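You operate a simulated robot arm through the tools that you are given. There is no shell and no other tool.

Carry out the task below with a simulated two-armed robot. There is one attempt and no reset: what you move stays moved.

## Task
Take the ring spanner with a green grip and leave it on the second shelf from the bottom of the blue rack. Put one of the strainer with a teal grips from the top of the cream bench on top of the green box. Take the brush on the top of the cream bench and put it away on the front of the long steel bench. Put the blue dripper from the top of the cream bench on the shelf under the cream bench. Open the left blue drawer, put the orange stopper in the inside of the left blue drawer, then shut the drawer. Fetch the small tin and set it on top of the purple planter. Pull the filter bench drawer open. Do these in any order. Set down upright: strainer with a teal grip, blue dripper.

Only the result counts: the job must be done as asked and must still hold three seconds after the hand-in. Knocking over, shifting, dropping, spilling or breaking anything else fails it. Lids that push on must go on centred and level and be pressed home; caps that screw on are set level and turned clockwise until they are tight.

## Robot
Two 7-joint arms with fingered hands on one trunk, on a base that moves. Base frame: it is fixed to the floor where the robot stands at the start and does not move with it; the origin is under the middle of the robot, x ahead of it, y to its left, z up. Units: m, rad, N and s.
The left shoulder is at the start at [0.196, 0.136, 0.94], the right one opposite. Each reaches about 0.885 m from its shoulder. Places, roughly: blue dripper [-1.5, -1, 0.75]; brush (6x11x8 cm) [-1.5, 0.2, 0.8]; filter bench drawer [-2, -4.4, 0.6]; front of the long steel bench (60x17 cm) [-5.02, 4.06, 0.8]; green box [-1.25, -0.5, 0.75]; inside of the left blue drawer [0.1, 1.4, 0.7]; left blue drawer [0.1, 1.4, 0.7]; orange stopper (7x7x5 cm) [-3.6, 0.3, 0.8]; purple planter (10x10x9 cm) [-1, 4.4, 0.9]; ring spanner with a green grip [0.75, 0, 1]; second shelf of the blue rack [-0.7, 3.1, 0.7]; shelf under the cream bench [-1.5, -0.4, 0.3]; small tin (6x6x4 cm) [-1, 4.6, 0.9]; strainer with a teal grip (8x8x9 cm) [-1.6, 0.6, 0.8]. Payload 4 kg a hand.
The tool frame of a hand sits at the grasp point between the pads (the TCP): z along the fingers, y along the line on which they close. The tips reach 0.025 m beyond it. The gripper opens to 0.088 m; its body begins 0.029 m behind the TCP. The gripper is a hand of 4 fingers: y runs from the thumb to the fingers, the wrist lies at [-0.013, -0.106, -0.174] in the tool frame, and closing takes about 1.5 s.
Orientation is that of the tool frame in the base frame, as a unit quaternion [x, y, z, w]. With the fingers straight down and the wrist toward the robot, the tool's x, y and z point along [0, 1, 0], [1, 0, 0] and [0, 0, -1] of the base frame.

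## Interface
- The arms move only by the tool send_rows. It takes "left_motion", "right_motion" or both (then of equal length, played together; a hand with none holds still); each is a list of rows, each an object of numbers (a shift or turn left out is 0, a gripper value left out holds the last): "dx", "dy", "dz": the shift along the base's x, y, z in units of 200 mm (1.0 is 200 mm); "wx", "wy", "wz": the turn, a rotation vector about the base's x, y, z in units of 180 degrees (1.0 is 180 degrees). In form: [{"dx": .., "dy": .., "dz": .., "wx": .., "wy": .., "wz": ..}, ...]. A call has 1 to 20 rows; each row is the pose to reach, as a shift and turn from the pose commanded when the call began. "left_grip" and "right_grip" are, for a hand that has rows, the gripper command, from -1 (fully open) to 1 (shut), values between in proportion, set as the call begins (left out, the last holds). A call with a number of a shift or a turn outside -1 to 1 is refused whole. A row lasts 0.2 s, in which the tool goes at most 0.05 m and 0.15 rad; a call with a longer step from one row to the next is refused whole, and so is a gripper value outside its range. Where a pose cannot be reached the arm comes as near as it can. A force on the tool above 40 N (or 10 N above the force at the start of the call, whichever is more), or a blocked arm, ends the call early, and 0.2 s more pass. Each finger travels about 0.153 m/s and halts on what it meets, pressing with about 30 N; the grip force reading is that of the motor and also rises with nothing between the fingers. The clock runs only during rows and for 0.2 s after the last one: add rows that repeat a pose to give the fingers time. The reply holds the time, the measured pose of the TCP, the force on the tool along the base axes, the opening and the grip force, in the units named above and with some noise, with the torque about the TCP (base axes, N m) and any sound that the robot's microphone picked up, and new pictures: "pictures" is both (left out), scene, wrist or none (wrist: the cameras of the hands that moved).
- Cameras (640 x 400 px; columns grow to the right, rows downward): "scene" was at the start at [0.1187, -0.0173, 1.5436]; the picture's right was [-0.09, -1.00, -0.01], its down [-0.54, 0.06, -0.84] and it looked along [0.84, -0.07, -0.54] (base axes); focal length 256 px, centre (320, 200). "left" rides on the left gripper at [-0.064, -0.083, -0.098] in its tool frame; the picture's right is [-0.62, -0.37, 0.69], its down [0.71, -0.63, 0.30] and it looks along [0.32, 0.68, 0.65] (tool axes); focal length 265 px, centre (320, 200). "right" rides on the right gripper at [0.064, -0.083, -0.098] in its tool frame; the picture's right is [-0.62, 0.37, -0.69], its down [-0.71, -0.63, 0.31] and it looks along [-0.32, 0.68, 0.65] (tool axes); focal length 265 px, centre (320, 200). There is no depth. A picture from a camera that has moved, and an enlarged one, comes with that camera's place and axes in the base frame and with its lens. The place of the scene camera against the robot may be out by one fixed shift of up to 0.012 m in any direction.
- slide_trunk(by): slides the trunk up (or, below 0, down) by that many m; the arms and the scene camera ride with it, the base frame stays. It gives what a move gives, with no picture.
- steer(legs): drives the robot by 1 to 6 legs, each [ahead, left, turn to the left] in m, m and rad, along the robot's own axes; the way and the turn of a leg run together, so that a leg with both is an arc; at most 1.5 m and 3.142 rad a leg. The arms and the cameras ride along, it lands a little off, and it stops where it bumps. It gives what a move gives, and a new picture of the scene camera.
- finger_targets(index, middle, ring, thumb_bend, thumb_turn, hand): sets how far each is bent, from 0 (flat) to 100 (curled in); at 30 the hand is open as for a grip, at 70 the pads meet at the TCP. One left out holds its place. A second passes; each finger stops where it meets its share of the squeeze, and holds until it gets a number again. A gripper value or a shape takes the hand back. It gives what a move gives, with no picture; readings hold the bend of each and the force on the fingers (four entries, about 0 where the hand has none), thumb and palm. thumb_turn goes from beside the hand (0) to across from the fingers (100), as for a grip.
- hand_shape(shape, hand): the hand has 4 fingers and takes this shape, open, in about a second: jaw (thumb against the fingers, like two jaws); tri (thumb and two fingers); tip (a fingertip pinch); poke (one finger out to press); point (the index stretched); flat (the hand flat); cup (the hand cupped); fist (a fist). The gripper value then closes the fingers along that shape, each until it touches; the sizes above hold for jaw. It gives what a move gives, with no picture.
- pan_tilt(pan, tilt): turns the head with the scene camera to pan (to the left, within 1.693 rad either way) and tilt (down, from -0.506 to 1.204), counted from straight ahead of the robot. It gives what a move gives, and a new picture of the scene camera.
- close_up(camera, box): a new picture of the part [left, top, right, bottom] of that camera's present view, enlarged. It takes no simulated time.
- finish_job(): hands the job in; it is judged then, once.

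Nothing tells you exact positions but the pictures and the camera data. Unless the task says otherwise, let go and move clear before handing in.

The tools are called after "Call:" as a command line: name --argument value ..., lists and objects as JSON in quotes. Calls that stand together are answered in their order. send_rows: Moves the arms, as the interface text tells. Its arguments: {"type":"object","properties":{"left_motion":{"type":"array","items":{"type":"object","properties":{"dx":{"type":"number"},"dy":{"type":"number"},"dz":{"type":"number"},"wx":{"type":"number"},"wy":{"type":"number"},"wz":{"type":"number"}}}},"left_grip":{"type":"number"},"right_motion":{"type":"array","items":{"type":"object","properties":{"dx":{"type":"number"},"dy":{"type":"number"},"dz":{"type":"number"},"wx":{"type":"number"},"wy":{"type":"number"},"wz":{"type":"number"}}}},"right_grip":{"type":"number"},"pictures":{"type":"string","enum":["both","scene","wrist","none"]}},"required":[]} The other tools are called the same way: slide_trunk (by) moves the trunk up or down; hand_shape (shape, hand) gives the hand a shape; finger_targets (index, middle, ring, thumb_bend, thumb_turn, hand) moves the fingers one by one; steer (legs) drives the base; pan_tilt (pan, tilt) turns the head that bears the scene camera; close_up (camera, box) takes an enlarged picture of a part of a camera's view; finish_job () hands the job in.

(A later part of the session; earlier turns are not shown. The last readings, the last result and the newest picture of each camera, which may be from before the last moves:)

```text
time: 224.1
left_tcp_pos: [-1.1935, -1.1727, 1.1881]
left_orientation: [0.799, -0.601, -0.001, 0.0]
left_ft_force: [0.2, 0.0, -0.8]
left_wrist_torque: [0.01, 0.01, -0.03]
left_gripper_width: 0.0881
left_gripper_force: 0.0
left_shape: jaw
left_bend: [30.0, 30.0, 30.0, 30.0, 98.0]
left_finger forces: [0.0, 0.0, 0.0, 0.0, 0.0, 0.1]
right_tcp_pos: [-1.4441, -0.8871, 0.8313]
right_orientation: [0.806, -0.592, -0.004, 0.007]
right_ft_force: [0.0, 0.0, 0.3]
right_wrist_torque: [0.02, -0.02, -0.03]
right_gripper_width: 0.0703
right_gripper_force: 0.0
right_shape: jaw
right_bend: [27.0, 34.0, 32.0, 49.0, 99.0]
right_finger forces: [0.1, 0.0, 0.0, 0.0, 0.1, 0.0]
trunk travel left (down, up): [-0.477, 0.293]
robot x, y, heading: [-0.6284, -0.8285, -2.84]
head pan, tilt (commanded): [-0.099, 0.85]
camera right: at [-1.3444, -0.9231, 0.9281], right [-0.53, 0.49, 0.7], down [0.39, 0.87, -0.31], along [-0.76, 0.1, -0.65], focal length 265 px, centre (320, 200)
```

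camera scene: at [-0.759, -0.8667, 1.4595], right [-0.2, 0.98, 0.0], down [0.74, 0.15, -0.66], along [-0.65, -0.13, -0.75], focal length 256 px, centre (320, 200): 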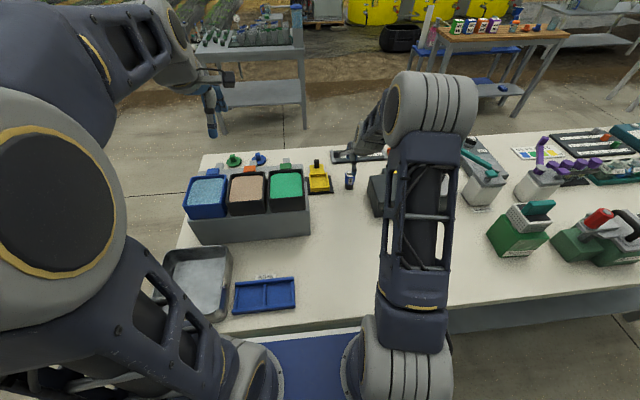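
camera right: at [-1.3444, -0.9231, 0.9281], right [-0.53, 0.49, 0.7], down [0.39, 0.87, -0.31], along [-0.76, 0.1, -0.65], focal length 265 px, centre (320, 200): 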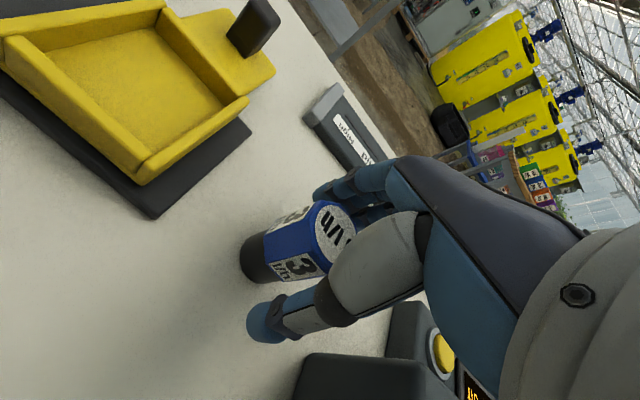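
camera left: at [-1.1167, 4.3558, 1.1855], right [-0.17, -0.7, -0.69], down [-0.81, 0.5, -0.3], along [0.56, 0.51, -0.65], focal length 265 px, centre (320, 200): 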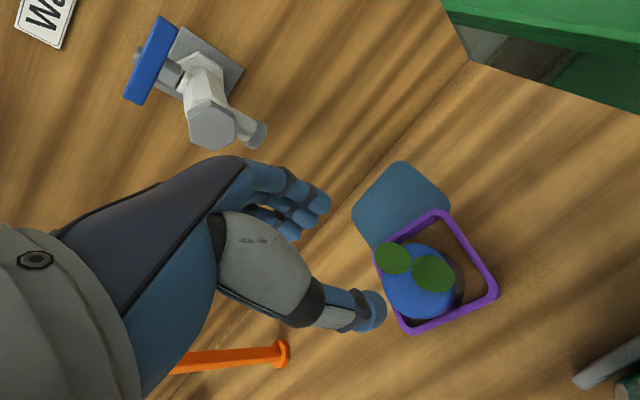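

Call:
send_rows --right_motion '[{"dz": 0}, {"dz": 0}, {"dz": 0}, {"dz": 0}, {"dz": 0}, {"dz": 0}, {"dz": 0}]' --right_grip 1 --pictures "wrist"

```text
time: 225.7
left_tcp_pos: [-1.1939, -1.1711, 1.1866]
left_orientation: [0.799, -0.601, 0.0, 0.0]
left_ft_force: [0.3, 1.3, 0.1]
left_wrist_torque: [-0.04, 0.01, -0.01]
left_gripper_width: 0.0878
left_gripper_force: 0.0
left_shape: jaw
left_bend: [30.0, 30.0, 30.0, 30.0, 98.0]
left_finger forces: [0.0, 0.0, 0.1, 0.1, 0.0, 0.0]
right_tcp_pos: [-1.4451, -0.888, 0.8303]
right_orientation: [0.805, -0.593, -0.002, 0.005]
right_ft_force: [0.8, -0.7, 0.3]
right_wrist_torque: [-0.01, -0.02, 0.02]
right_gripper_width: 0.0264
right_gripper_force: 29.7
right_shape: jaw
right_bend: [74.0, 57.0, 60.0, 75.0, 100.0]
right_finger forces: [17.3, 7.4, 0.1, 0.0, 26.0, 0.1]
trunk travel left (down, up): [-0.477, 0.293]
robot x, y, heading: [-0.6294, -0.8272, -2.836]
head pan, tilt (commanded): [-0.099, 0.85]
camera right: at [-1.3444, -0.9231, 0.9282], right [-0.53, 0.49, 0.7], down [0.39, 0.87, -0.31], along [-0.76, 0.1, -0.65], focal length 265 px, centre (320, 200)
```

right: 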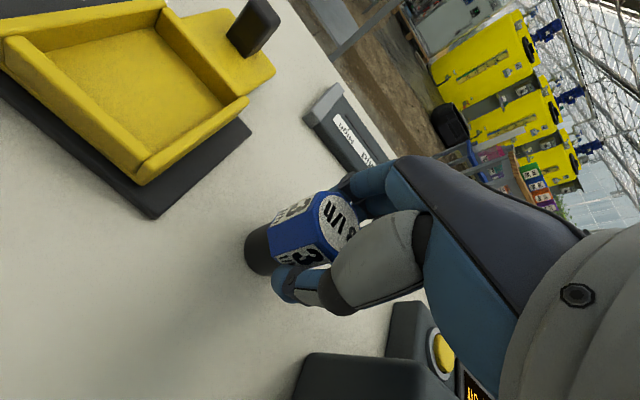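

Gripped. Lifting the dripper.

Call:
send_rows --right_motion '[{"dz": 0.05}, {"dz": 0.15}, {"dz": 0.3}, {"dz": 0.5}, {"dz": 0.7}, {"dz": 0.9}, {"dz": 0.9}]'

Call:
close_up --camera "right" --box '[200, 150, 440, 350]'

```text
time: 227.3
left_tcp_pos: [-1.1933, -1.1725, 1.1897]
left_orientation: [0.8, -0.601, 0.0, 0.0]
left_ft_force: [0.4, -0.6, 0.0]
left_wrist_torque: [0.01, 0.0, -0.02]
left_gripper_width: 0.0879
left_gripper_force: 0.1
left_shape: jaw
left_bend: [30.0, 30.0, 30.0, 30.0, 98.0]
left_finger forces: [0.0, 0.0, 0.1, 0.0, 0.1, 0.1]
right_tcp_pos: [-1.4455, -0.8869, 1.0124]
right_orientation: [0.805, -0.594, -0.003, 0.005]
right_ft_force: [-0.2, 0.6, 0.2]
right_wrist_torque: [0.01, -0.02, 0.01]
right_gripper_width: 0.0261
right_gripper_force: 29.9
right_shape: jaw
right_bend: [74.0, 57.0, 60.0, 75.0, 100.0]
right_finger forces: [17.4, 7.5, 0.0, 0.0, 25.9, 0.0]
trunk travel left (down, up): [-0.477, 0.293]
robot x, y, heading: [-0.6285, -0.8261, -2.839]
head pan, tilt (commanded): [-0.099, 0.85]
camera scene: at [-0.7591, -0.8667, 1.4595], right [-0.2, 0.98, 0.0], down [0.74, 0.15, -0.66], along [-0.65, -0.13, -0.75], focal length 256 px, centre (320, 200)
camera right: at [-1.3458, -0.9242, 1.1099], right [-0.53, 0.49, 0.7], down [0.39, 0.87, -0.31], along [-0.76, 0.1, -0.65], focal length 265 px, centre (320, 200)
```

scene: 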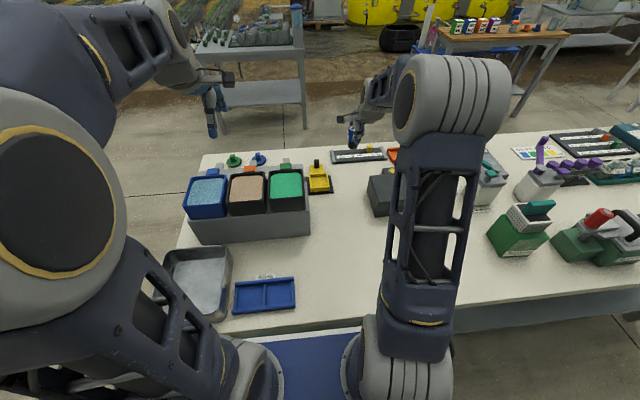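
right: 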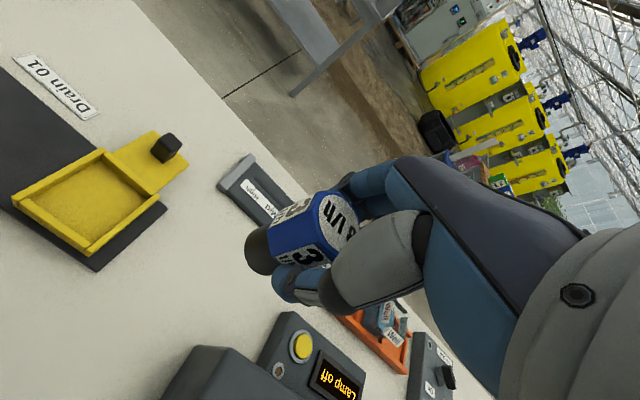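

```text
2.00 times, centred on (320, 250) of right
camera zoom: at [-1.3458, -0.9242, 1.1099], right [-0.53, 0.49, 0.7], down [0.39, 0.87, -0.31], along [-0.76, 0.1, -0.65], focal length 531 px, centre (320, 100)
```

zoom: 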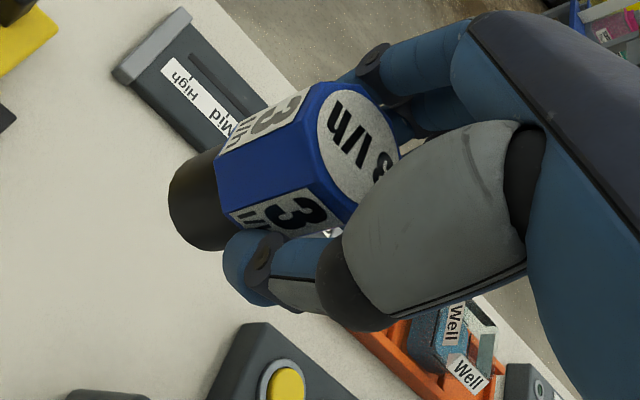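

The dripper is held upright. To reach the low shelf I'll back away, raise the left hand out of the way, retract the right hand, strafe right to the open shelf area, then lower the trunk.

Call:
steer --legs '[[-0.42, 0, 0]]'

Call:
send_rows --left_motion '[{"dz": 0.15}, {"dz": 0.3}, {"dz": 0.45}, {"dz": 0.6}, {"dz": 0.75}, {"dz": 0.9}, {"dz": 1.0}, {"dz": 1.0}]' --right_motion '[{"dx": 0.1, "dy": 0.03}, {"dx": 0.2, "dy": 0.06}, {"dx": 0.3, "dy": 0.09}, {"dx": 0.4, "dy": 0.12}, {"dx": 0.5, "dy": 0.155}, {"dx": 0.6, "dy": 0.185}, {"dx": 0.6, "dy": 0.185}, {"dx": 0.6, "dy": 0.185}]' --pictures "none"

Call:
steer --legs '[[0, -0.53, 0]]'

```text
time: 229.8
left_tcp_pos: [-0.7935, -1.0466, 1.1876]
left_orientation: [0.799, -0.601, 0.001, 0.0]
left_ft_force: [-0.1, -0.4, 0.3]
left_wrist_torque: [-0.04, 0.01, 0.02]
left_gripper_width: 0.0878
left_gripper_force: 0.1
left_shape: jaw
left_bend: [30.0, 30.0, 30.0, 30.0, 98.0]
left_finger forces: [0.0, 0.0, 0.1, 0.0, 0.0, 0.0]
right_tcp_pos: [-1.0462, -0.7623, 1.0131]
right_orientation: [0.805, -0.594, -0.003, 0.005]
right_ft_force: [-0.4, -0.4, -0.1]
right_wrist_torque: [-0.03, 0.0, 0.0]
right_gripper_width: 0.0264
right_gripper_force: 30.4
right_shape: jaw
right_bend: [74.0, 57.0, 60.0, 75.0, 100.0]
right_finger forces: [17.4, 7.5, 0.1, 0.1, 25.9, 0.1]
trunk travel left (down, up): [-0.477, 0.293]
robot x, y, heading: [-0.2262, -0.7, -2.838]
head pan, tilt (commanded): [-0.099, 0.85]
camera scene: at [-0.3586, -0.7412, 1.4595], right [-0.2, 0.98, 0.0], down [0.74, 0.15, -0.66], along [-0.65, -0.13, -0.75], focal length 256 px, centre (320, 200)
```

scene: 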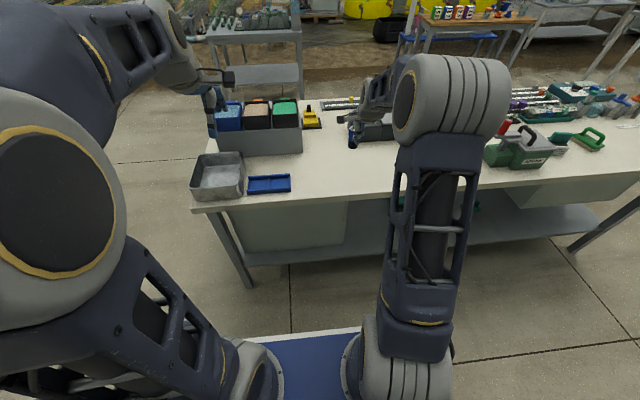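

```text
time: 231.7
left_tcp_pos: [-0.7929, -1.0465, 1.3873]
left_orientation: [0.799, -0.601, 0.0, 0.0]
left_ft_force: [0.1, 0.9, 0.5]
left_wrist_torque: [0.01, 0.02, 0.02]
left_gripper_width: 0.088
left_gripper_force: 0.0
left_shape: jaw
left_bend: [30.0, 30.0, 30.0, 30.0, 98.0]
left_finger forces: [0.0, 0.0, 0.0, 0.0, 0.0, 0.0]
right_tcp_pos: [-0.9256, -0.7268, 1.0122]
right_orientation: [0.805, -0.593, -0.004, 0.005]
right_ft_force: [-0.4, 0.1, -0.8]
right_wrist_torque: [-0.01, -0.02, 0.01]
right_gripper_width: 0.026
right_gripper_force: 29.9
right_shape: jaw
right_bend: [74.0, 57.0, 60.0, 75.0, 100.0]
right_finger forces: [17.4, 7.6, 0.0, 0.0, 25.9, 0.0]
trunk travel left (down, up): [-0.477, 0.293]
robot x, y, heading: [-0.2251, -0.7002, -2.841]
head pan, tilt (commanded): [-0.099, 0.85]
```

```text
time: 234.7
left_tcp_pos: [-0.9524, -0.5354, 1.3881]
left_orientation: [0.795, -0.606, -0.001, 0.0]
left_ft_force: [0.0, -1.2, -0.1]
left_wrist_torque: [0.0, 0.02, -0.01]
left_gripper_width: 0.0876
left_gripper_force: 0.0
left_shape: jaw
left_bend: [30.0, 30.0, 30.0, 30.0, 98.0]
left_finger forces: [0.0, 0.1, 0.0, 0.0, 0.0, 0.1]
right_tcp_pos: [-1.0817, -0.2149, 1.0136]
right_orientation: [0.801, -0.599, -0.003, 0.006]
right_ft_force: [-0.4, 0.8, 0.5]
right_wrist_torque: [0.02, -0.01, 0.04]
right_gripper_width: 0.0263
right_gripper_force: 30.2
right_shape: jaw
right_bend: [74.0, 57.0, 60.0, 75.0, 100.0]
right_finger forces: [17.4, 7.7, 0.0, 0.1, 25.9, 0.1]
trunk travel left (down, up): [-0.477, 0.293]
robot x, y, heading: [-0.3762, -0.1986, -2.849]
head pan, tilt (commanded): [-0.099, 0.85]
camera scene: at [-0.5136, -0.2353, 1.4595], right [-0.19, 0.98, 0.0], down [0.74, 0.14, -0.66], along [-0.65, -0.13, -0.75], focal length 256 px, centre (320, 200)
```

scene: 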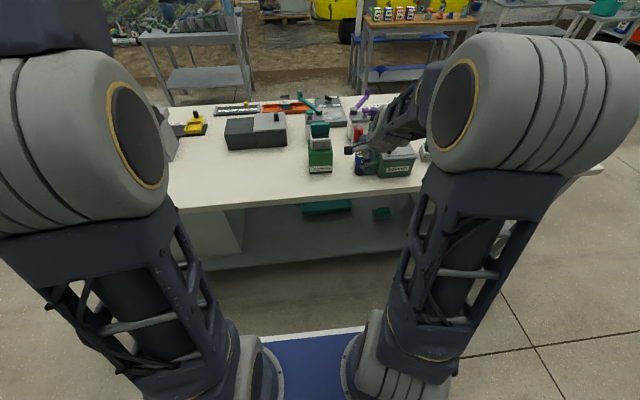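

Call:
slide_trunk --by -0.42

Call:
pan_tilt --pan 0.0 --tilt 0.6

```text
refused: -0.42 is not a number from -0.4 to 0.4
```

```text
time: 235.5
left_tcp_pos: [-0.9513, -0.5364, 1.3858]
left_orientation: [0.795, -0.607, 0.0, 0.0]
left_ft_force: [0.3, 0.4, -0.6]
left_wrist_torque: [-0.01, 0.01, -0.03]
left_gripper_width: 0.0879
left_gripper_force: 0.0
left_shape: jaw
left_bend: [30.0, 30.0, 30.0, 30.0, 98.0]
left_finger forces: [0.0, 0.0, 0.0, 0.1, 0.0, 0.0]
right_tcp_pos: [-1.0817, -0.214, 1.0129]
right_orientation: [0.801, -0.598, -0.004, 0.005]
right_ft_force: [0.3, 0.5, -0.9]
right_wrist_torque: [0.04, -0.05, 0.02]
right_gripper_width: 0.0257
right_gripper_force: 30.1
right_shape: jaw
right_bend: [74.0, 57.0, 60.0, 75.0, 100.0]
right_finger forces: [17.4, 7.5, 0.0, 0.0, 25.9, 0.0]
trunk travel left (down, up): [-0.477, 0.293]
robot x, y, heading: [-0.3828, -0.2011, -2.855]
head pan, tilt (commanded): [0.0, 0.6]
camera scene: at [-0.5215, -0.2458, 1.4803], right [-0.29, 0.96, 0.0], down [0.54, 0.16, -0.82], along [-0.79, -0.24, -0.57], focal length 256 px, centre (320, 200)
```

scene: 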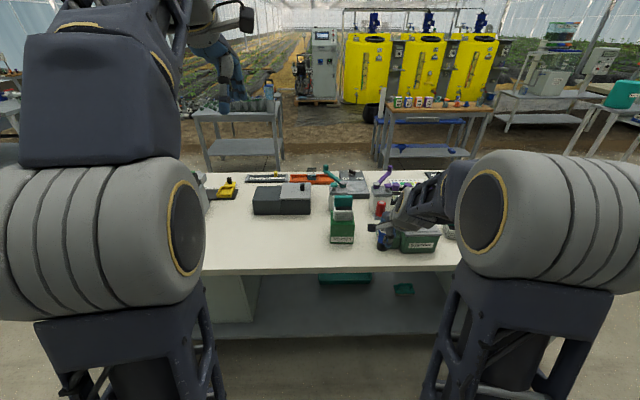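

Call:
slide_trunk --by -0.38

Call:
pan_tilt --pan -0.1 --tilt 0.7

```text
time: 239.2
left_tcp_pos: [-0.9516, -0.5362, 1.0085]
left_orientation: [0.796, -0.606, 0.0, -0.001]
left_ft_force: [-0.6, -0.6, -0.6]
left_wrist_torque: [0.01, 0.01, -0.02]
left_gripper_width: 0.088
left_gripper_force: 0.1
left_shape: jaw
left_bend: [30.0, 30.0, 30.0, 30.0, 98.0]
left_finger forces: [0.1, 0.1, 0.0, 0.0, 0.0, 0.0]
right_tcp_pos: [-1.0812, -0.2142, 0.633]
right_orientation: [0.801, -0.599, -0.004, 0.005]
right_ft_force: [-0.1, -0.6, -0.3]
right_wrist_torque: [0.02, 0.0, -0.01]
right_gripper_width: 0.026
right_gripper_force: 29.7
right_shape: jaw
right_bend: [74.0, 57.0, 60.0, 75.0, 100.0]
right_finger forces: [17.5, 7.5, 0.0, 0.0, 25.8, 0.0]
trunk travel left (down, up): [-0.097, 0.673]
robot x, y, heading: [-0.3786, -0.1967, -2.851]
head pan, tilt (commanded): [0.0, 0.6]
```

```text
time: 239.8
left_tcp_pos: [-0.9516, -0.5363, 1.0068]
left_orientation: [0.795, -0.606, 0.0, 0.0]
left_ft_force: [-0.9, 0.5, -0.6]
left_wrist_torque: [-0.01, 0.02, -0.02]
left_gripper_width: 0.0881
left_gripper_force: 0.1
left_shape: jaw
left_bend: [30.0, 30.0, 30.0, 30.0, 98.0]
left_finger forces: [0.0, 0.0, 0.0, 0.1, 0.0, 0.0]
right_tcp_pos: [-1.0813, -0.2141, 0.6333]
right_orientation: [0.801, -0.598, -0.003, 0.005]
right_ft_force: [0.0, 0.6, 0.6]
right_wrist_torque: [0.0, 0.02, -0.02]
right_gripper_width: 0.0261
right_gripper_force: 30.1
right_shape: jaw
right_bend: [74.0, 57.0, 60.0, 75.0, 100.0]
right_finger forces: [17.4, 7.5, 0.0, 0.0, 26.0, 0.0]
trunk travel left (down, up): [-0.097, 0.673]
robot x, y, heading: [-0.3826, -0.1964, -2.849]
head pan, tilt (commanded): [-0.099, 0.7]
camera scene: at [-0.5202, -0.2367, 1.0918], right [-0.19, 0.98, 0.0], down [0.63, 0.12, -0.77], along [-0.75, -0.15, -0.64], focal length 256 px, centre (320, 200)
```

scene: 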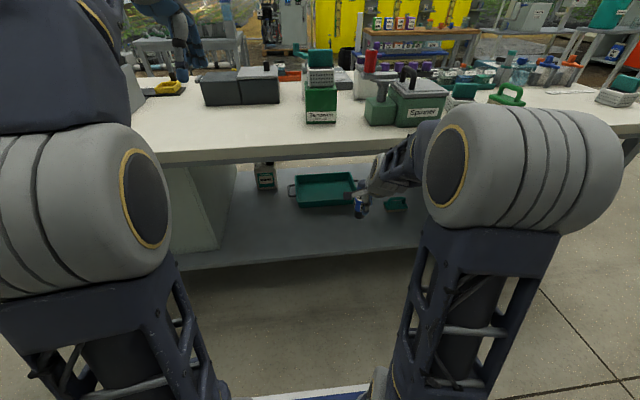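

I can see the shelf under the bench; the free spot in front of the teal tray is good. Shelf z≈0.26. I'll lower the right hand in front of the bench first.

Call:
send_rows --right_motion '[{"dz": -0.15}, {"dz": -0.3}, {"dz": -0.45}, {"dz": -0.6}, {"dz": -0.75}, {"dz": -0.9}, {"dz": -1.0}, {"dz": -1.0}]' --pictures "none"

Call:
send_rows --right_motion '[{"dz": -0.1}, {"dz": -0.2}, {"dz": -0.3}, {"dz": -0.3}]'

```text
time: 241.6
left_tcp_pos: [-0.952, -0.5356, 1.0062]
left_orientation: [0.796, -0.606, 0.0, 0.001]
left_ft_force: [0.2, 0.6, 1.0]
left_wrist_torque: [0.0, -0.02, 0.04]
left_gripper_width: 0.0879
left_gripper_force: 0.0
left_shape: jaw
left_bend: [30.0, 30.0, 30.0, 30.0, 98.0]
left_finger forces: [0.0, 0.1, 0.1, 0.1, 0.1, 0.0]
right_tcp_pos: [-1.0807, -0.2134, 0.4341]
right_orientation: [0.801, -0.598, -0.004, 0.006]
right_ft_force: [0.2, 0.1, -0.8]
right_wrist_torque: [0.01, -0.01, -0.03]
right_gripper_width: 0.0262
right_gripper_force: 30.2
right_shape: jaw
right_bend: [74.0, 58.0, 60.0, 75.0, 100.0]
right_finger forces: [17.5, 7.8, 0.0, 0.0, 25.8, 0.1]
trunk travel left (down, up): [-0.097, 0.673]
robot x, y, heading: [-0.3805, -0.1981, -2.849]
head pan, tilt (commanded): [-0.099, 0.7]
```

```text
time: 242.6
left_tcp_pos: [-0.9514, -0.5358, 1.0069]
left_orientation: [0.796, -0.606, 0.001, 0.0]
left_ft_force: [0.3, 0.1, 0.4]
left_wrist_torque: [-0.01, 0.01, 0.03]
left_gripper_width: 0.0879
left_gripper_force: 0.0
left_shape: jaw
left_bend: [30.0, 30.0, 30.0, 30.0, 98.0]
left_finger forces: [0.0, 0.0, 0.0, 0.0, 0.1, 0.1]
right_tcp_pos: [-1.0825, -0.2142, 0.3741]
right_orientation: [0.801, -0.598, -0.004, 0.006]
right_ft_force: [-1.3, 0.7, -1.0]
right_wrist_torque: [-0.05, -0.02, -0.01]
right_gripper_width: 0.0263
right_gripper_force: 29.8
right_shape: jaw
right_bend: [74.0, 58.0, 60.0, 75.0, 100.0]
right_finger forces: [17.6, 7.8, 0.0, 0.0, 25.9, 0.0]
trunk travel left (down, up): [-0.097, 0.673]
robot x, y, heading: [-0.3816, -0.1965, -2.845]
head pan, tilt (commanded): [-0.099, 0.7]
camera scene: at [-0.5202, -0.2366, 1.0918], right [-0.19, 0.98, 0.0], down [0.63, 0.12, -0.76], along [-0.75, -0.15, -0.64], focal length 256 px, centre (320, 200)
camera right: at [-0.9822, -0.251, 0.4699], right [-0.52, 0.49, 0.7], down [0.4, 0.86, -0.31], along [-0.76, 0.11, -0.65], focal length 265 px, centre (320, 200)
```

scene: 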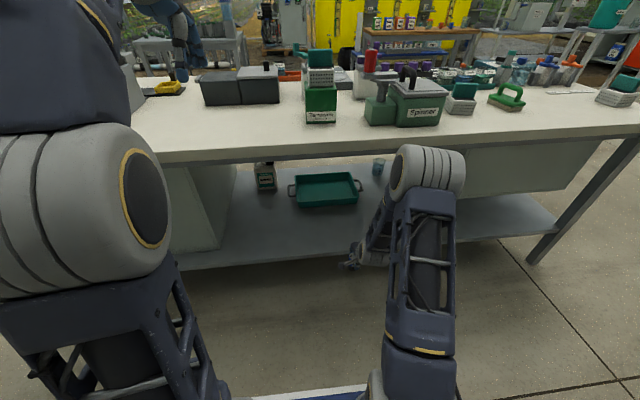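
right: 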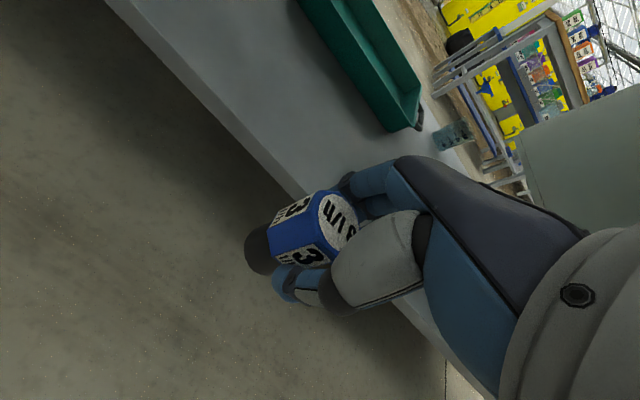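

The elbow is near the bench edge, so I'll extend the arm under the bench instead of driving.

Call:
send_rows --right_motion '[{"dx": -0.13, "dy": -0.04}, {"dx": -0.26, "dy": -0.08}, {"dx": -0.4, "dy": -0.12}, {"dx": -0.54, "dy": -0.165}, {"dx": -0.68, "dy": -0.208}, {"dx": -0.82, "dy": -0.25}, {"dx": -0.956, "dy": -0.292}, {"dx": -0.956, "dy": -0.292}]'

```text
time: 244.4
left_tcp_pos: [-0.9521, -0.5349, 1.007]
left_orientation: [0.796, -0.605, 0.0, 0.0]
left_ft_force: [0.4, 0.2, 0.5]
left_wrist_torque: [0.01, 0.0, 0.02]
left_gripper_width: 0.0877
left_gripper_force: 0.1
left_shape: jaw
left_bend: [30.0, 30.0, 30.0, 30.0, 98.0]
left_finger forces: [0.1, 0.0, 0.0, 0.0, 0.1, 0.1]
right_tcp_pos: [-1.2726, -0.2731, 0.3728]
right_orientation: [0.802, -0.598, -0.002, 0.005]
right_ft_force: [0.9, 0.6, -0.5]
right_wrist_torque: [0.0, 0.01, 0.0]
right_gripper_width: 0.026
right_gripper_force: 30.3
right_shape: jaw
right_bend: [74.0, 58.0, 60.0, 75.0, 100.0]
right_finger forces: [17.7, 7.9, 0.0, 0.1, 25.9, 0.0]
trunk travel left (down, up): [-0.097, 0.673]
robot x, y, heading: [-0.3788, -0.1964, -2.849]
head pan, tilt (commanded): [-0.099, 0.7]
camera scene: at [-0.5202, -0.2366, 1.0918], right [-0.19, 0.98, 0.0], down [0.63, 0.12, -0.76], along [-0.75, -0.15, -0.64], focal length 256 px, centre (320, 200)
camera right: at [-1.1728, -0.3096, 0.4704], right [-0.52, 0.49, 0.7], down [0.4, 0.86, -0.31], along [-0.76, 0.11, -0.65], focal length 265 px, centre (320, 200)
```

scene: 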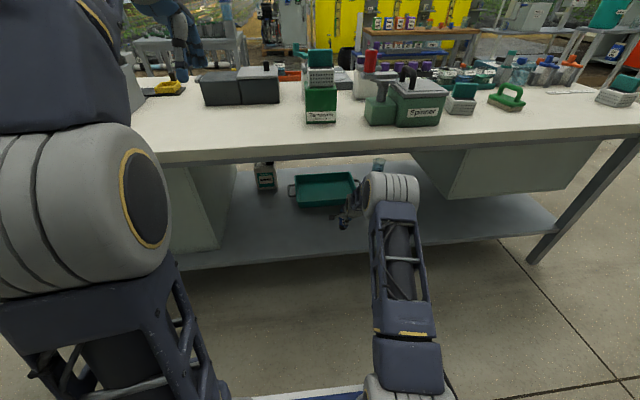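
right: 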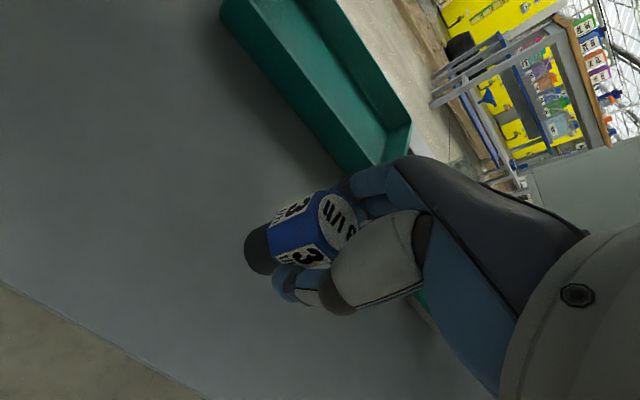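

The dripper is over the shelf, ~7 cm in from its front edge. Lowering.

Call:
send_rows --right_motion '[{"dx": -0.05, "dy": -0.015, "dz": -0.05}, {"dx": -0.1, "dy": -0.03, "dz": -0.1}, {"dx": -0.1, "dy": -0.03, "dz": -0.13}, {"dx": -0.1, "dy": -0.03, "dz": -0.15}, {"dx": -0.1, "dy": -0.03, "dz": -0.15}]' --pictures "none"

Call:
send_rows --right_motion '[{"dz": -0.02}, {"dz": -0.04}, {"dz": -0.06}, {"dz": -0.08}, {"dz": -0.1}, {"dz": -0.12}]' --pictures "wrist"

```text
time: 245.6
left_tcp_pos: [-0.9512, -0.5364, 1.0074]
left_orientation: [0.796, -0.606, 0.0, 0.0]
left_ft_force: [0.4, -0.7, 0.2]
left_wrist_torque: [0.0, 0.03, -0.02]
left_gripper_width: 0.0879
left_gripper_force: 0.1
left_shape: jaw
left_bend: [30.0, 30.0, 30.0, 30.0, 98.0]
left_finger forces: [0.0, 0.1, 0.1, 0.0, 0.0, 0.1]
right_tcp_pos: [-1.2919, -0.2783, 0.3433]
right_orientation: [0.801, -0.599, -0.003, 0.005]
right_ft_force: [0.4, 0.6, -0.6]
right_wrist_torque: [0.01, 0.02, -0.03]
right_gripper_width: 0.026
right_gripper_force: 29.8
right_shape: jaw
right_bend: [74.0, 58.0, 60.0, 75.0, 100.0]
right_finger forces: [17.7, 7.9, 0.0, 0.0, 25.9, 0.0]
trunk travel left (down, up): [-0.097, 0.673]
robot x, y, heading: [-0.3803, -0.1944, -2.849]
head pan, tilt (commanded): [-0.099, 0.7]
```

```text
time: 247.0
left_tcp_pos: [-0.9518, -0.5355, 1.0069]
left_orientation: [0.795, -0.606, 0.0, 0.0]
left_ft_force: [-1.0, -0.7, -0.2]
left_wrist_torque: [-0.04, 0.0, 0.01]
left_gripper_width: 0.0877
left_gripper_force: 0.1
left_shape: jaw
left_bend: [30.0, 30.0, 30.0, 30.0, 98.0]
left_finger forces: [0.0, 0.0, 0.0, 0.0, 0.0, 0.1]
right_tcp_pos: [-1.2926, -0.2781, 0.3176]
right_orientation: [0.801, -0.599, -0.003, 0.005]
right_ft_force: [0.5, -0.6, -0.8]
right_wrist_torque: [-0.01, 0.03, -0.01]
right_gripper_width: 0.0261
right_gripper_force: 29.7
right_shape: jaw
right_bend: [74.0, 58.0, 60.0, 75.0, 100.0]
right_finger forces: [17.6, 7.9, 0.0, 0.1, 25.8, 0.0]
trunk travel left (down, up): [-0.097, 0.673]
robot x, y, heading: [-0.3789, -0.1951, -2.847]
head pan, tilt (commanded): [-0.099, 0.7]
camera right: at [-1.1927, -0.315, 0.4154], right [-0.52, 0.49, 0.7], down [0.4, 0.86, -0.31], along [-0.76, 0.11, -0.65], focal length 265 px, centre (320, 200)
```

right: 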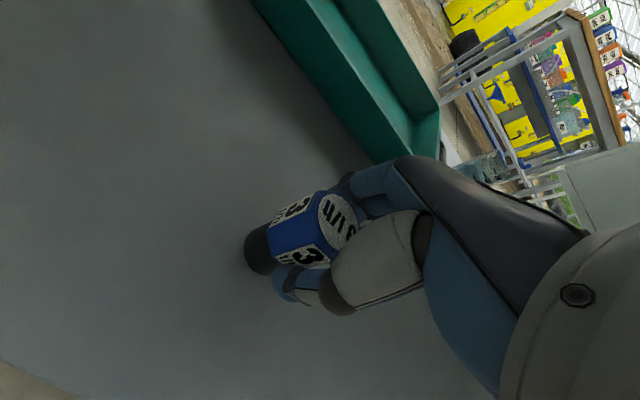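

Call:
send_rows --right_motion '[{"dz": -0.015}, {"dz": -0.03}, {"dz": -0.045}, {"dz": -0.06}, {"dz": -0.075}, {"dz": -0.09}, {"dz": -0.105}, {"dz": -0.12}]' --pictures "wrist"

```text
time: 248.2
left_tcp_pos: [-0.952, -0.5352, 1.0075]
left_orientation: [0.796, -0.606, 0.0, 0.001]
left_ft_force: [0.9, 0.8, 0.1]
left_wrist_torque: [0.01, 0.0, 0.01]
left_gripper_width: 0.0878
left_gripper_force: 0.0
left_shape: jaw
left_bend: [30.0, 30.0, 30.0, 30.0, 98.0]
left_finger forces: [0.0, 0.0, 0.0, 0.1, 0.0, 0.0]
right_tcp_pos: [-1.2983, -0.2795, 0.3133]
right_orientation: [0.801, -0.599, -0.01, 0.012]
right_ft_force: [4.1, 0.8, 16.5]
right_wrist_torque: [0.01, -0.07, 0.01]
right_gripper_width: 0.0287
right_gripper_force: 30.3
right_shape: jaw
right_bend: [74.0, 58.0, 60.0, 75.0, 100.0]
right_finger forces: [17.4, 8.3, 0.0, 0.0, 29.1, 0.1]
trunk travel left (down, up): [-0.097, 0.673]
robot x, y, heading: [-0.3786, -0.1981, -2.852]
head pan, tilt (commanded): [-0.099, 0.7]
stopped in row 6 (right hand): the force on the tool passed its limit at 42 N (the readings are from after the stop); the commanded pose is now the measured one
camera right: at [-1.1959, -0.3165, 0.4089], right [-0.51, 0.5, 0.7], down [0.39, 0.86, -0.32], along [-0.77, 0.11, -0.63], focal length 265 px, centre (320, 200)
```

right: 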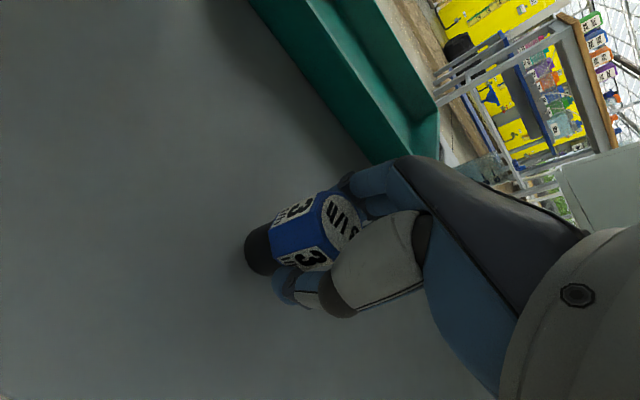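

Contact with the shelf. I'll relieve slightly, level the hand, then release.

Call:
send_rows --right_motion '[{"dz": 0.008, "wy": -0.005, "wx": 0.001}, {"dz": 0.012, "wy": -0.0095, "wx": 0.0022}, {"dz": 0.012, "wy": -0.0095, "wx": 0.0022}]' --pictures "none"

Call:
send_rows --right_motion '[{"dz": 0}, {"dz": 0}, {"dz": 0}, {"dz": 0}, {"dz": 0}, {"dz": 0}]' --right_grip -0.3 --pictures "wrist"

```text
time: 249.0
left_tcp_pos: [-0.9519, -0.536, 1.0062]
left_orientation: [0.796, -0.606, 0.0, 0.001]
left_ft_force: [0.0, 0.4, -0.1]
left_wrist_torque: [0.02, 0.0, -0.01]
left_gripper_width: 0.088
left_gripper_force: 0.1
left_shape: jaw
left_bend: [30.0, 30.0, 30.0, 30.0, 98.0]
left_finger forces: [0.0, 0.0, 0.0, 0.0, 0.0, 0.1]
right_tcp_pos: [-1.2957, -0.2783, 0.3134]
right_orientation: [0.801, -0.599, 0.003, 0.001]
right_ft_force: [-3.1, -0.3, 11.1]
right_wrist_torque: [-0.1, 0.22, -0.02]
right_gripper_width: 0.0281
right_gripper_force: 29.6
right_shape: jaw
right_bend: [74.0, 58.0, 60.0, 75.0, 100.0]
right_finger forces: [20.1, 10.1, 0.0, 0.1, 26.6, 0.0]
trunk travel left (down, up): [-0.097, 0.673]
robot x, y, heading: [-0.3807, -0.1978, -2.854]
head pan, tilt (commanded): [-0.099, 0.7]
```

```text
time: 250.4
left_tcp_pos: [-0.9521, -0.536, 1.0074]
left_orientation: [0.795, -0.606, 0.0, -0.001]
left_ft_force: [-0.2, -0.7, 0.0]
left_wrist_torque: [-0.02, 0.01, 0.01]
left_gripper_width: 0.088
left_gripper_force: 0.1
left_shape: jaw
left_bend: [30.0, 30.0, 30.0, 30.0, 98.0]
left_finger forces: [0.0, 0.0, 0.1, 0.0, 0.1, 0.0]
right_tcp_pos: [-1.2951, -0.2787, 0.3117]
right_orientation: [0.802, -0.598, 0.004, -0.001]
right_ft_force: [-0.6, -0.6, 0.7]
right_wrist_torque: [-0.04, -0.01, 0.0]
right_gripper_width: 0.057
right_gripper_force: 0.1
right_shape: jaw
right_bend: [28.0, 39.0, 36.0, 62.0, 100.0]
right_finger forces: [0.1, 0.0, 0.1, 0.0, 0.0, 0.1]
trunk travel left (down, up): [-0.097, 0.673]
robot x, y, heading: [-0.3833, -0.196, -2.851]
head pan, tilt (commanded): [-0.099, 0.7]
camera right: at [-1.1973, -0.3167, 0.4119], right [-0.53, 0.49, 0.69], down [0.4, 0.86, -0.3], along [-0.74, 0.12, -0.66], focal length 265 px, centre (320, 200)
```

right: 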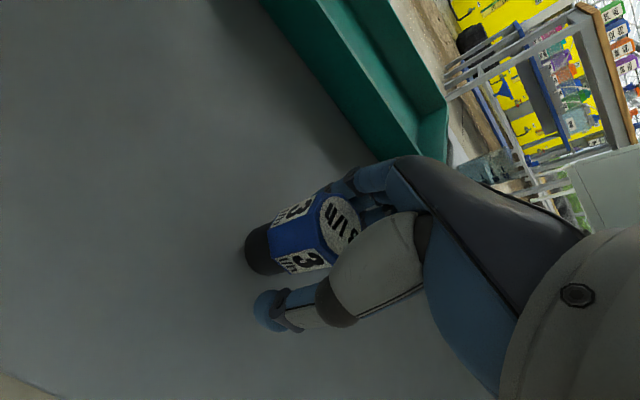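

Dripper released and standing. Lift the hand straight up, then withdraw.

Call:
send_rows --right_motion '[{"dz": 0.05}, {"dz": 0.15}, {"dz": 0.3}, {"dz": 0.45}, {"dz": 0.5}, {"dz": 0.5}]' --pictures "wrist"

Call:
close_up --camera "right" --box '[120, 180, 400, 400]'

```text
time: 251.8
left_tcp_pos: [-0.9515, -0.5354, 1.0072]
left_orientation: [0.796, -0.605, 0.0, 0.0]
left_ft_force: [-0.4, -0.5, 0.8]
left_wrist_torque: [-0.05, 0.01, 0.02]
left_gripper_width: 0.0879
left_gripper_force: 0.1
left_shape: jaw
left_bend: [30.0, 30.0, 30.0, 30.0, 98.0]
left_finger forces: [0.0, 0.0, 0.0, 0.0, 0.1, 0.0]
right_tcp_pos: [-1.2933, -0.2783, 0.414]
right_orientation: [0.801, -0.599, 0.003, -0.002]
right_ft_force: [0.5, 0.6, 0.3]
right_wrist_torque: [0.0, -0.04, 0.03]
right_gripper_width: 0.0568
right_gripper_force: 0.0
right_shape: jaw
right_bend: [28.0, 39.0, 36.0, 62.0, 100.0]
right_finger forces: [0.0, 0.0, 0.0, 0.1, 0.1, 0.1]
trunk travel left (down, up): [-0.097, 0.673]
robot x, y, heading: [-0.3838, -0.1992, -2.849]
head pan, tilt (commanded): [-0.099, 0.7]
camera right: at [-1.1966, -0.3158, 0.513], right [-0.53, 0.49, 0.69], down [0.4, 0.86, -0.3], along [-0.74, 0.12, -0.66], focal length 265 px, centre (320, 200)
```

right: 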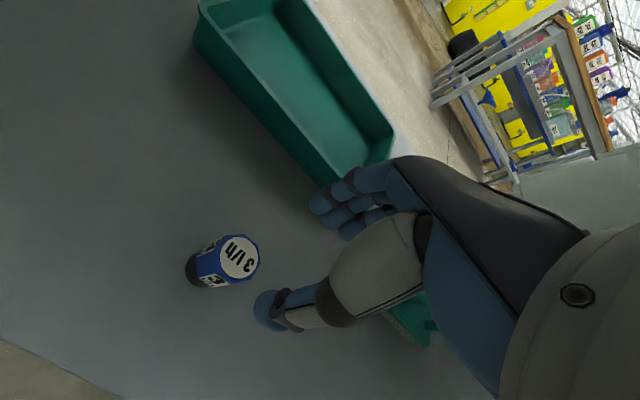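

```text
1.82 times, centred on (260, 290) of right
camera zoom: at [-1.1966, -0.3158, 0.513], right [-0.53, 0.49, 0.69], down [0.4, 0.86, -0.3], along [-0.74, 0.12, -0.66], focal length 483 px, centre (429, 36)
```

zoom: 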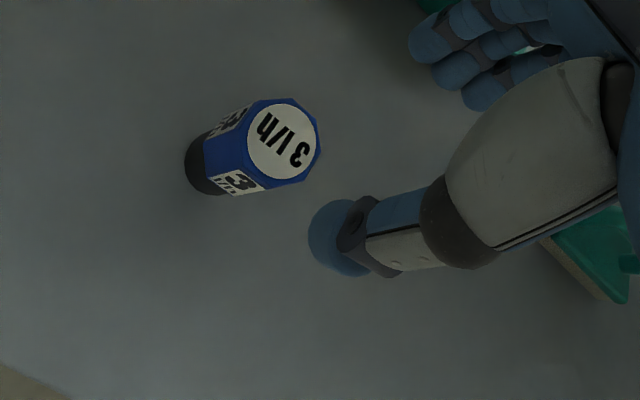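

Dripper is upright on the shelf. Withdrawing the hand.

Call:
send_rows --right_motion '[{"dx": 0.14, "dy": 0.043}, {"dx": 0.28, "dy": 0.086}, {"dx": 0.42, "dy": 0.129}, {"dx": 0.56, "dy": 0.172}, {"dx": 0.7, "dy": 0.215}, {"dx": 0.84, "dy": 0.258}, {"dx": 0.98, "dy": 0.3}, {"dx": 0.98, "dy": 0.3}]' --pictures "scene"

Call:
close_up --camera "scene" --box '[240, 140, 440, 280]'

```text
time: 253.6
left_tcp_pos: [-0.9505, -0.5355, 1.0065]
left_orientation: [0.795, -0.606, 0.0, 0.0]
left_ft_force: [0.4, 0.1, 0.6]
left_wrist_torque: [0.03, 0.0, 0.0]
left_gripper_width: 0.0881
left_gripper_force: 0.1
left_shape: jaw
left_bend: [30.0, 30.0, 30.0, 30.0, 98.0]
left_finger forces: [0.0, 0.1, 0.1, 0.0, 0.0, 0.0]
right_tcp_pos: [-1.0991, -0.2186, 0.4136]
right_orientation: [0.801, -0.599, 0.003, -0.001]
right_ft_force: [-0.6, 0.9, 1.0]
right_wrist_torque: [-0.01, 0.02, 0.01]
right_gripper_width: 0.0569
right_gripper_force: 0.0
right_shape: jaw
right_bend: [28.0, 39.0, 36.0, 62.0, 100.0]
right_finger forces: [0.0, 0.0, 0.0, 0.1, 0.0, 0.0]
trunk travel left (down, up): [-0.097, 0.673]
robot x, y, heading: [-0.3808, -0.1981, -2.848]
head pan, tilt (commanded): [-0.099, 0.7]
camera scene: at [-0.5202, -0.2366, 1.0918], right [-0.19, 0.98, 0.0], down [0.63, 0.12, -0.76], along [-0.75, -0.15, -0.64], focal length 256 px, centre (320, 200)
```

scene: 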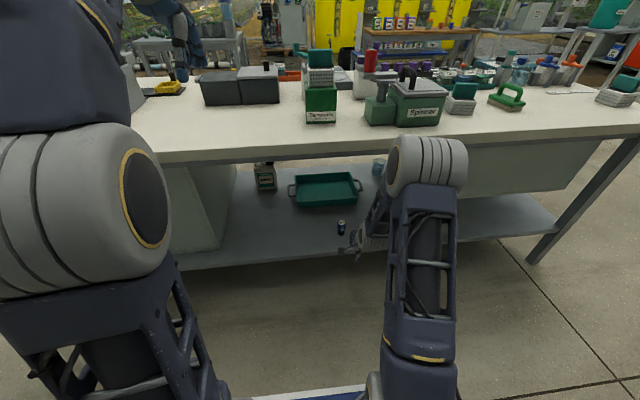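

```text
2.86 times, centred on (340, 210) of scene
camera zoom: at [-0.5202, -0.2366, 1.0918], right [-0.19, 0.98, 0.0], down [0.63, 0.12, -0.76], along [-0.75, -0.15, -0.64], focal length 732 px, centre (263, 171)
```

zoom: 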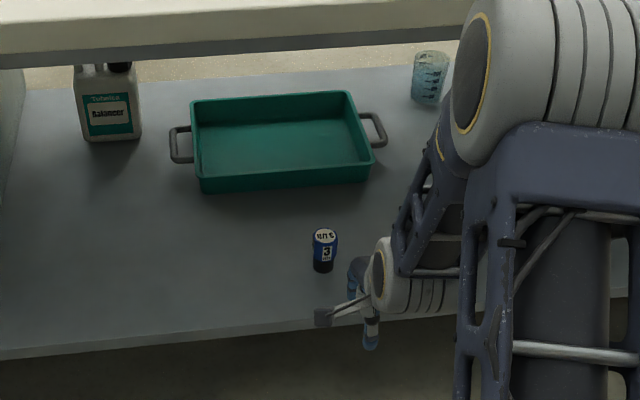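

The dripper stands on the shelf. Now I'll go for the brush: back up a bit, raise the trunk, raise the right hand and strafe right.

Call:
steer --legs '[[-0.1, 0, 0]]'

Call:
slide_trunk --by 0.38

Call:
send_rows --right_motion '[{"dz": 0.15}, {"dz": 0.3}, {"dz": 0.45}, {"dz": 0.6}, {"dz": 0.75}, {"dz": 0.9}, {"dz": 1.0}, {"dz": 1.0}]' --left_motion '[{"dz": -0.1}, {"dz": -0.2}, {"dz": -0.3}, {"dz": -0.4}, {"dz": -0.5}, {"dz": -0.6}, {"dz": -0.7}, {"dz": -0.7}]' --pictures "none"

Call:
steer --legs '[[0, -0.645, 0.01]]'

```text
time: 254.8
left_tcp_pos: [-0.8546, -0.5084, 1.0071]
left_orientation: [0.796, -0.605, 0.0, 0.001]
left_ft_force: [-0.5, 0.2, 0.3]
left_wrist_torque: [0.01, -0.01, 0.01]
left_gripper_width: 0.0878
left_gripper_force: 0.0
left_shape: jaw
left_bend: [30.0, 30.0, 30.0, 30.0, 98.0]
left_finger forces: [0.0, 0.0, 0.0, 0.1, 0.0, 0.0]
right_tcp_pos: [-1.005, -0.1908, 0.4127]
right_orientation: [0.802, -0.598, 0.003, -0.002]
right_ft_force: [0.4, 1.2, 0.0]
right_wrist_torque: [0.0, -0.01, 0.0]
right_gripper_width: 0.0571
right_gripper_force: 0.0
right_shape: jaw
right_bend: [28.0, 39.0, 36.0, 62.0, 100.0]
right_finger forces: [0.0, 0.1, 0.1, 0.0, 0.0, 0.0]
trunk travel left (down, up): [-0.097, 0.673]
robot x, y, heading: [-0.2865, -0.1698, -2.851]
head pan, tilt (commanded): [-0.099, 0.7]
camera scene: at [-0.4243, -0.208, 1.0918], right [-0.19, 0.98, 0.0], down [0.63, 0.12, -0.76], along [-0.75, -0.15, -0.64], focal length 256 px, centre (320, 200)
```

scene: 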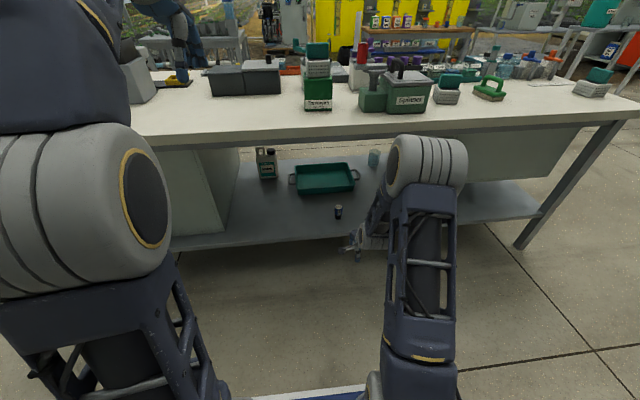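

```text
time: 258.5
left_tcp_pos: [-0.8551, -0.5085, 1.3864]
left_orientation: [0.796, -0.605, 0.0, -0.001]
left_ft_force: [-0.8, 0.9, 0.4]
left_wrist_torque: [-0.01, -0.02, 0.01]
left_gripper_width: 0.088
left_gripper_force: 0.2
left_shape: jaw
left_bend: [30.0, 30.0, 30.0, 30.0, 98.0]
left_finger forces: [0.0, 0.1, 0.0, 0.0, 0.0, 0.0]
right_tcp_pos: [-1.0038, -0.1926, 0.7913]
right_orientation: [0.802, -0.597, 0.003, -0.001]
right_ft_force: [0.8, 1.0, 0.5]
right_wrist_torque: [0.0, 0.02, 0.03]
right_gripper_width: 0.0568
right_gripper_force: 0.0
right_shape: jaw
right_bend: [28.0, 39.0, 36.0, 62.0, 100.0]
right_finger forces: [0.0, 0.0, 0.0, 0.1, 0.0, 0.1]
trunk travel left (down, up): [-0.477, 0.293]
robot x, y, heading: [-0.2835, -0.1698, -2.848]
head pan, tilt (commanded): [-0.099, 0.7]
```

```text
time: 260.3
left_tcp_pos: [-0.8556, -0.5083, 1.2483]
left_orientation: [0.796, -0.606, -0.001, 0.001]
left_ft_force: [-0.7, -0.1, 0.1]
left_wrist_torque: [0.0, -0.01, 0.0]
left_gripper_width: 0.0879
left_gripper_force: 0.0
left_shape: jaw
left_bend: [30.0, 30.0, 30.0, 30.0, 98.0]
left_finger forces: [0.1, 0.0, 0.0, 0.1, 0.1, 0.1]
right_tcp_pos: [-1.0043, -0.1919, 0.9951]
right_orientation: [0.802, -0.597, 0.004, -0.002]
right_ft_force: [0.4, 0.0, -0.3]
right_wrist_torque: [0.01, -0.03, -0.02]
right_gripper_width: 0.0569
right_gripper_force: 0.1
right_shape: jaw
right_bend: [28.0, 39.0, 36.0, 62.0, 100.0]
right_finger forces: [0.1, 0.0, 0.0, 0.0, 0.0, 0.0]
trunk travel left (down, up): [-0.477, 0.293]
robot x, y, heading: [-0.2873, -0.1695, -2.849]
head pan, tilt (commanded): [-0.099, 0.7]
```

```text
time: 263.9
left_tcp_pos: [-1.0431, 0.1067, 1.2486]
left_orientation: [0.8, -0.6, 0.0, 0.0]
left_ft_force: [0.1, -1.0, 0.2]
left_wrist_torque: [0.0, -0.02, 0.01]
left_gripper_width: 0.088
left_gripper_force: 0.1
left_shape: jaw
left_bend: [30.0, 30.0, 30.0, 30.0, 98.0]
left_finger forces: [0.1, 0.0, 0.0, 0.1, 0.1, 0.0]
right_tcp_pos: [-1.1952, 0.4221, 0.9947]
right_orientation: [0.805, -0.593, 0.003, -0.001]
right_ft_force: [-0.1, -0.4, -0.1]
right_wrist_torque: [0.02, 0.02, -0.05]
right_gripper_width: 0.0569
right_gripper_force: 0.0
right_shape: jaw
right_bend: [28.0, 39.0, 36.0, 62.0, 100.0]
right_finger forces: [0.1, 0.1, 0.0, 0.0, 0.0, 0.0]
trunk travel left (down, up): [-0.477, 0.293]
robot x, y, heading: [-0.4753, 0.4567, -2.838]
head pan, tilt (commanded): [-0.099, 0.7]
camera scene: at [-0.6155, 0.4127, 1.4718], right [-0.2, 0.98, 0.0], down [0.63, 0.13, -0.76], along [-0.75, -0.16, -0.64], focal length 256 px, centre (320, 200)
```

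scene: 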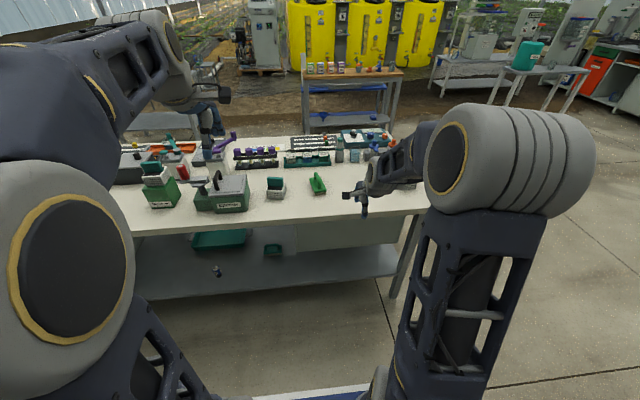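

I'll use the left hand for the brush with its wrist swung to the left (closing across the handle). Rotating the left hand by −80° in free space first.

Call:
send_rows --left_motion '[{"wz": -0.0446}, {"wz": -0.0891}, {"wz": -0.1337}, {"wz": -0.1782}, {"wz": -0.2228}, {"wz": -0.2674}, {"wz": -0.3119}, {"wz": -0.3565}, {"wz": -0.401}, {"wz": -0.4456}, {"wz": -0.4456}]' --left_grip -0.45 --pictures "scene"

```text
time: 266.3
left_tcp_pos: [-1.0427, 0.1061, 1.2483]
left_orientation: [-0.224, 0.975, 0.001, -0.001]
left_ft_force: [-0.4, -0.4, 0.0]
left_wrist_torque: [0.01, -0.01, -0.01]
left_gripper_width: 0.0643
left_gripper_force: 0.1
left_shape: jaw
left_bend: [27.0, 36.0, 33.0, 56.0, 99.0]
left_finger forces: [0.0, 0.1, 0.0, 0.1, 0.0, 0.0]
right_tcp_pos: [-1.1957, 0.4225, 0.9952]
right_orientation: [0.805, -0.593, 0.002, -0.001]
right_ft_force: [0.4, 0.1, 0.1]
right_wrist_torque: [-0.03, 0.02, -0.01]
right_gripper_width: 0.0567
right_gripper_force: 0.0
right_shape: jaw
right_bend: [28.0, 39.0, 36.0, 62.0, 100.0]
right_finger forces: [0.0, 0.0, 0.0, 0.0, 0.0, 0.0]
trunk travel left (down, up): [-0.477, 0.293]
robot x, y, heading: [-0.479, 0.451, -2.838]
head pan, tilt (commanded): [-0.099, 0.7]
camera scene: at [-0.6154, 0.4126, 1.4718], right [-0.2, 0.98, 0.0], down [0.63, 0.13, -0.76], along [-0.75, -0.16, -0.64], focal length 256 px, centre (320, 200)
```

scene: 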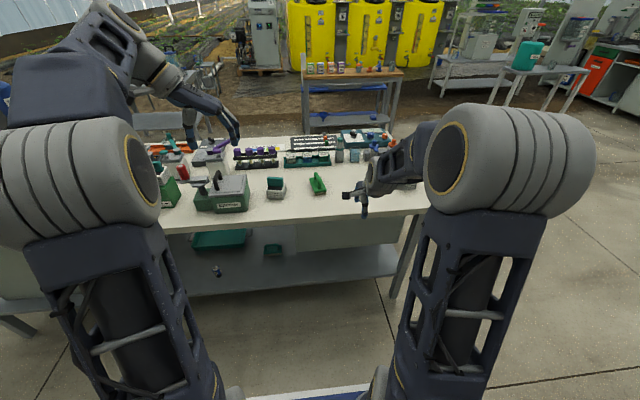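

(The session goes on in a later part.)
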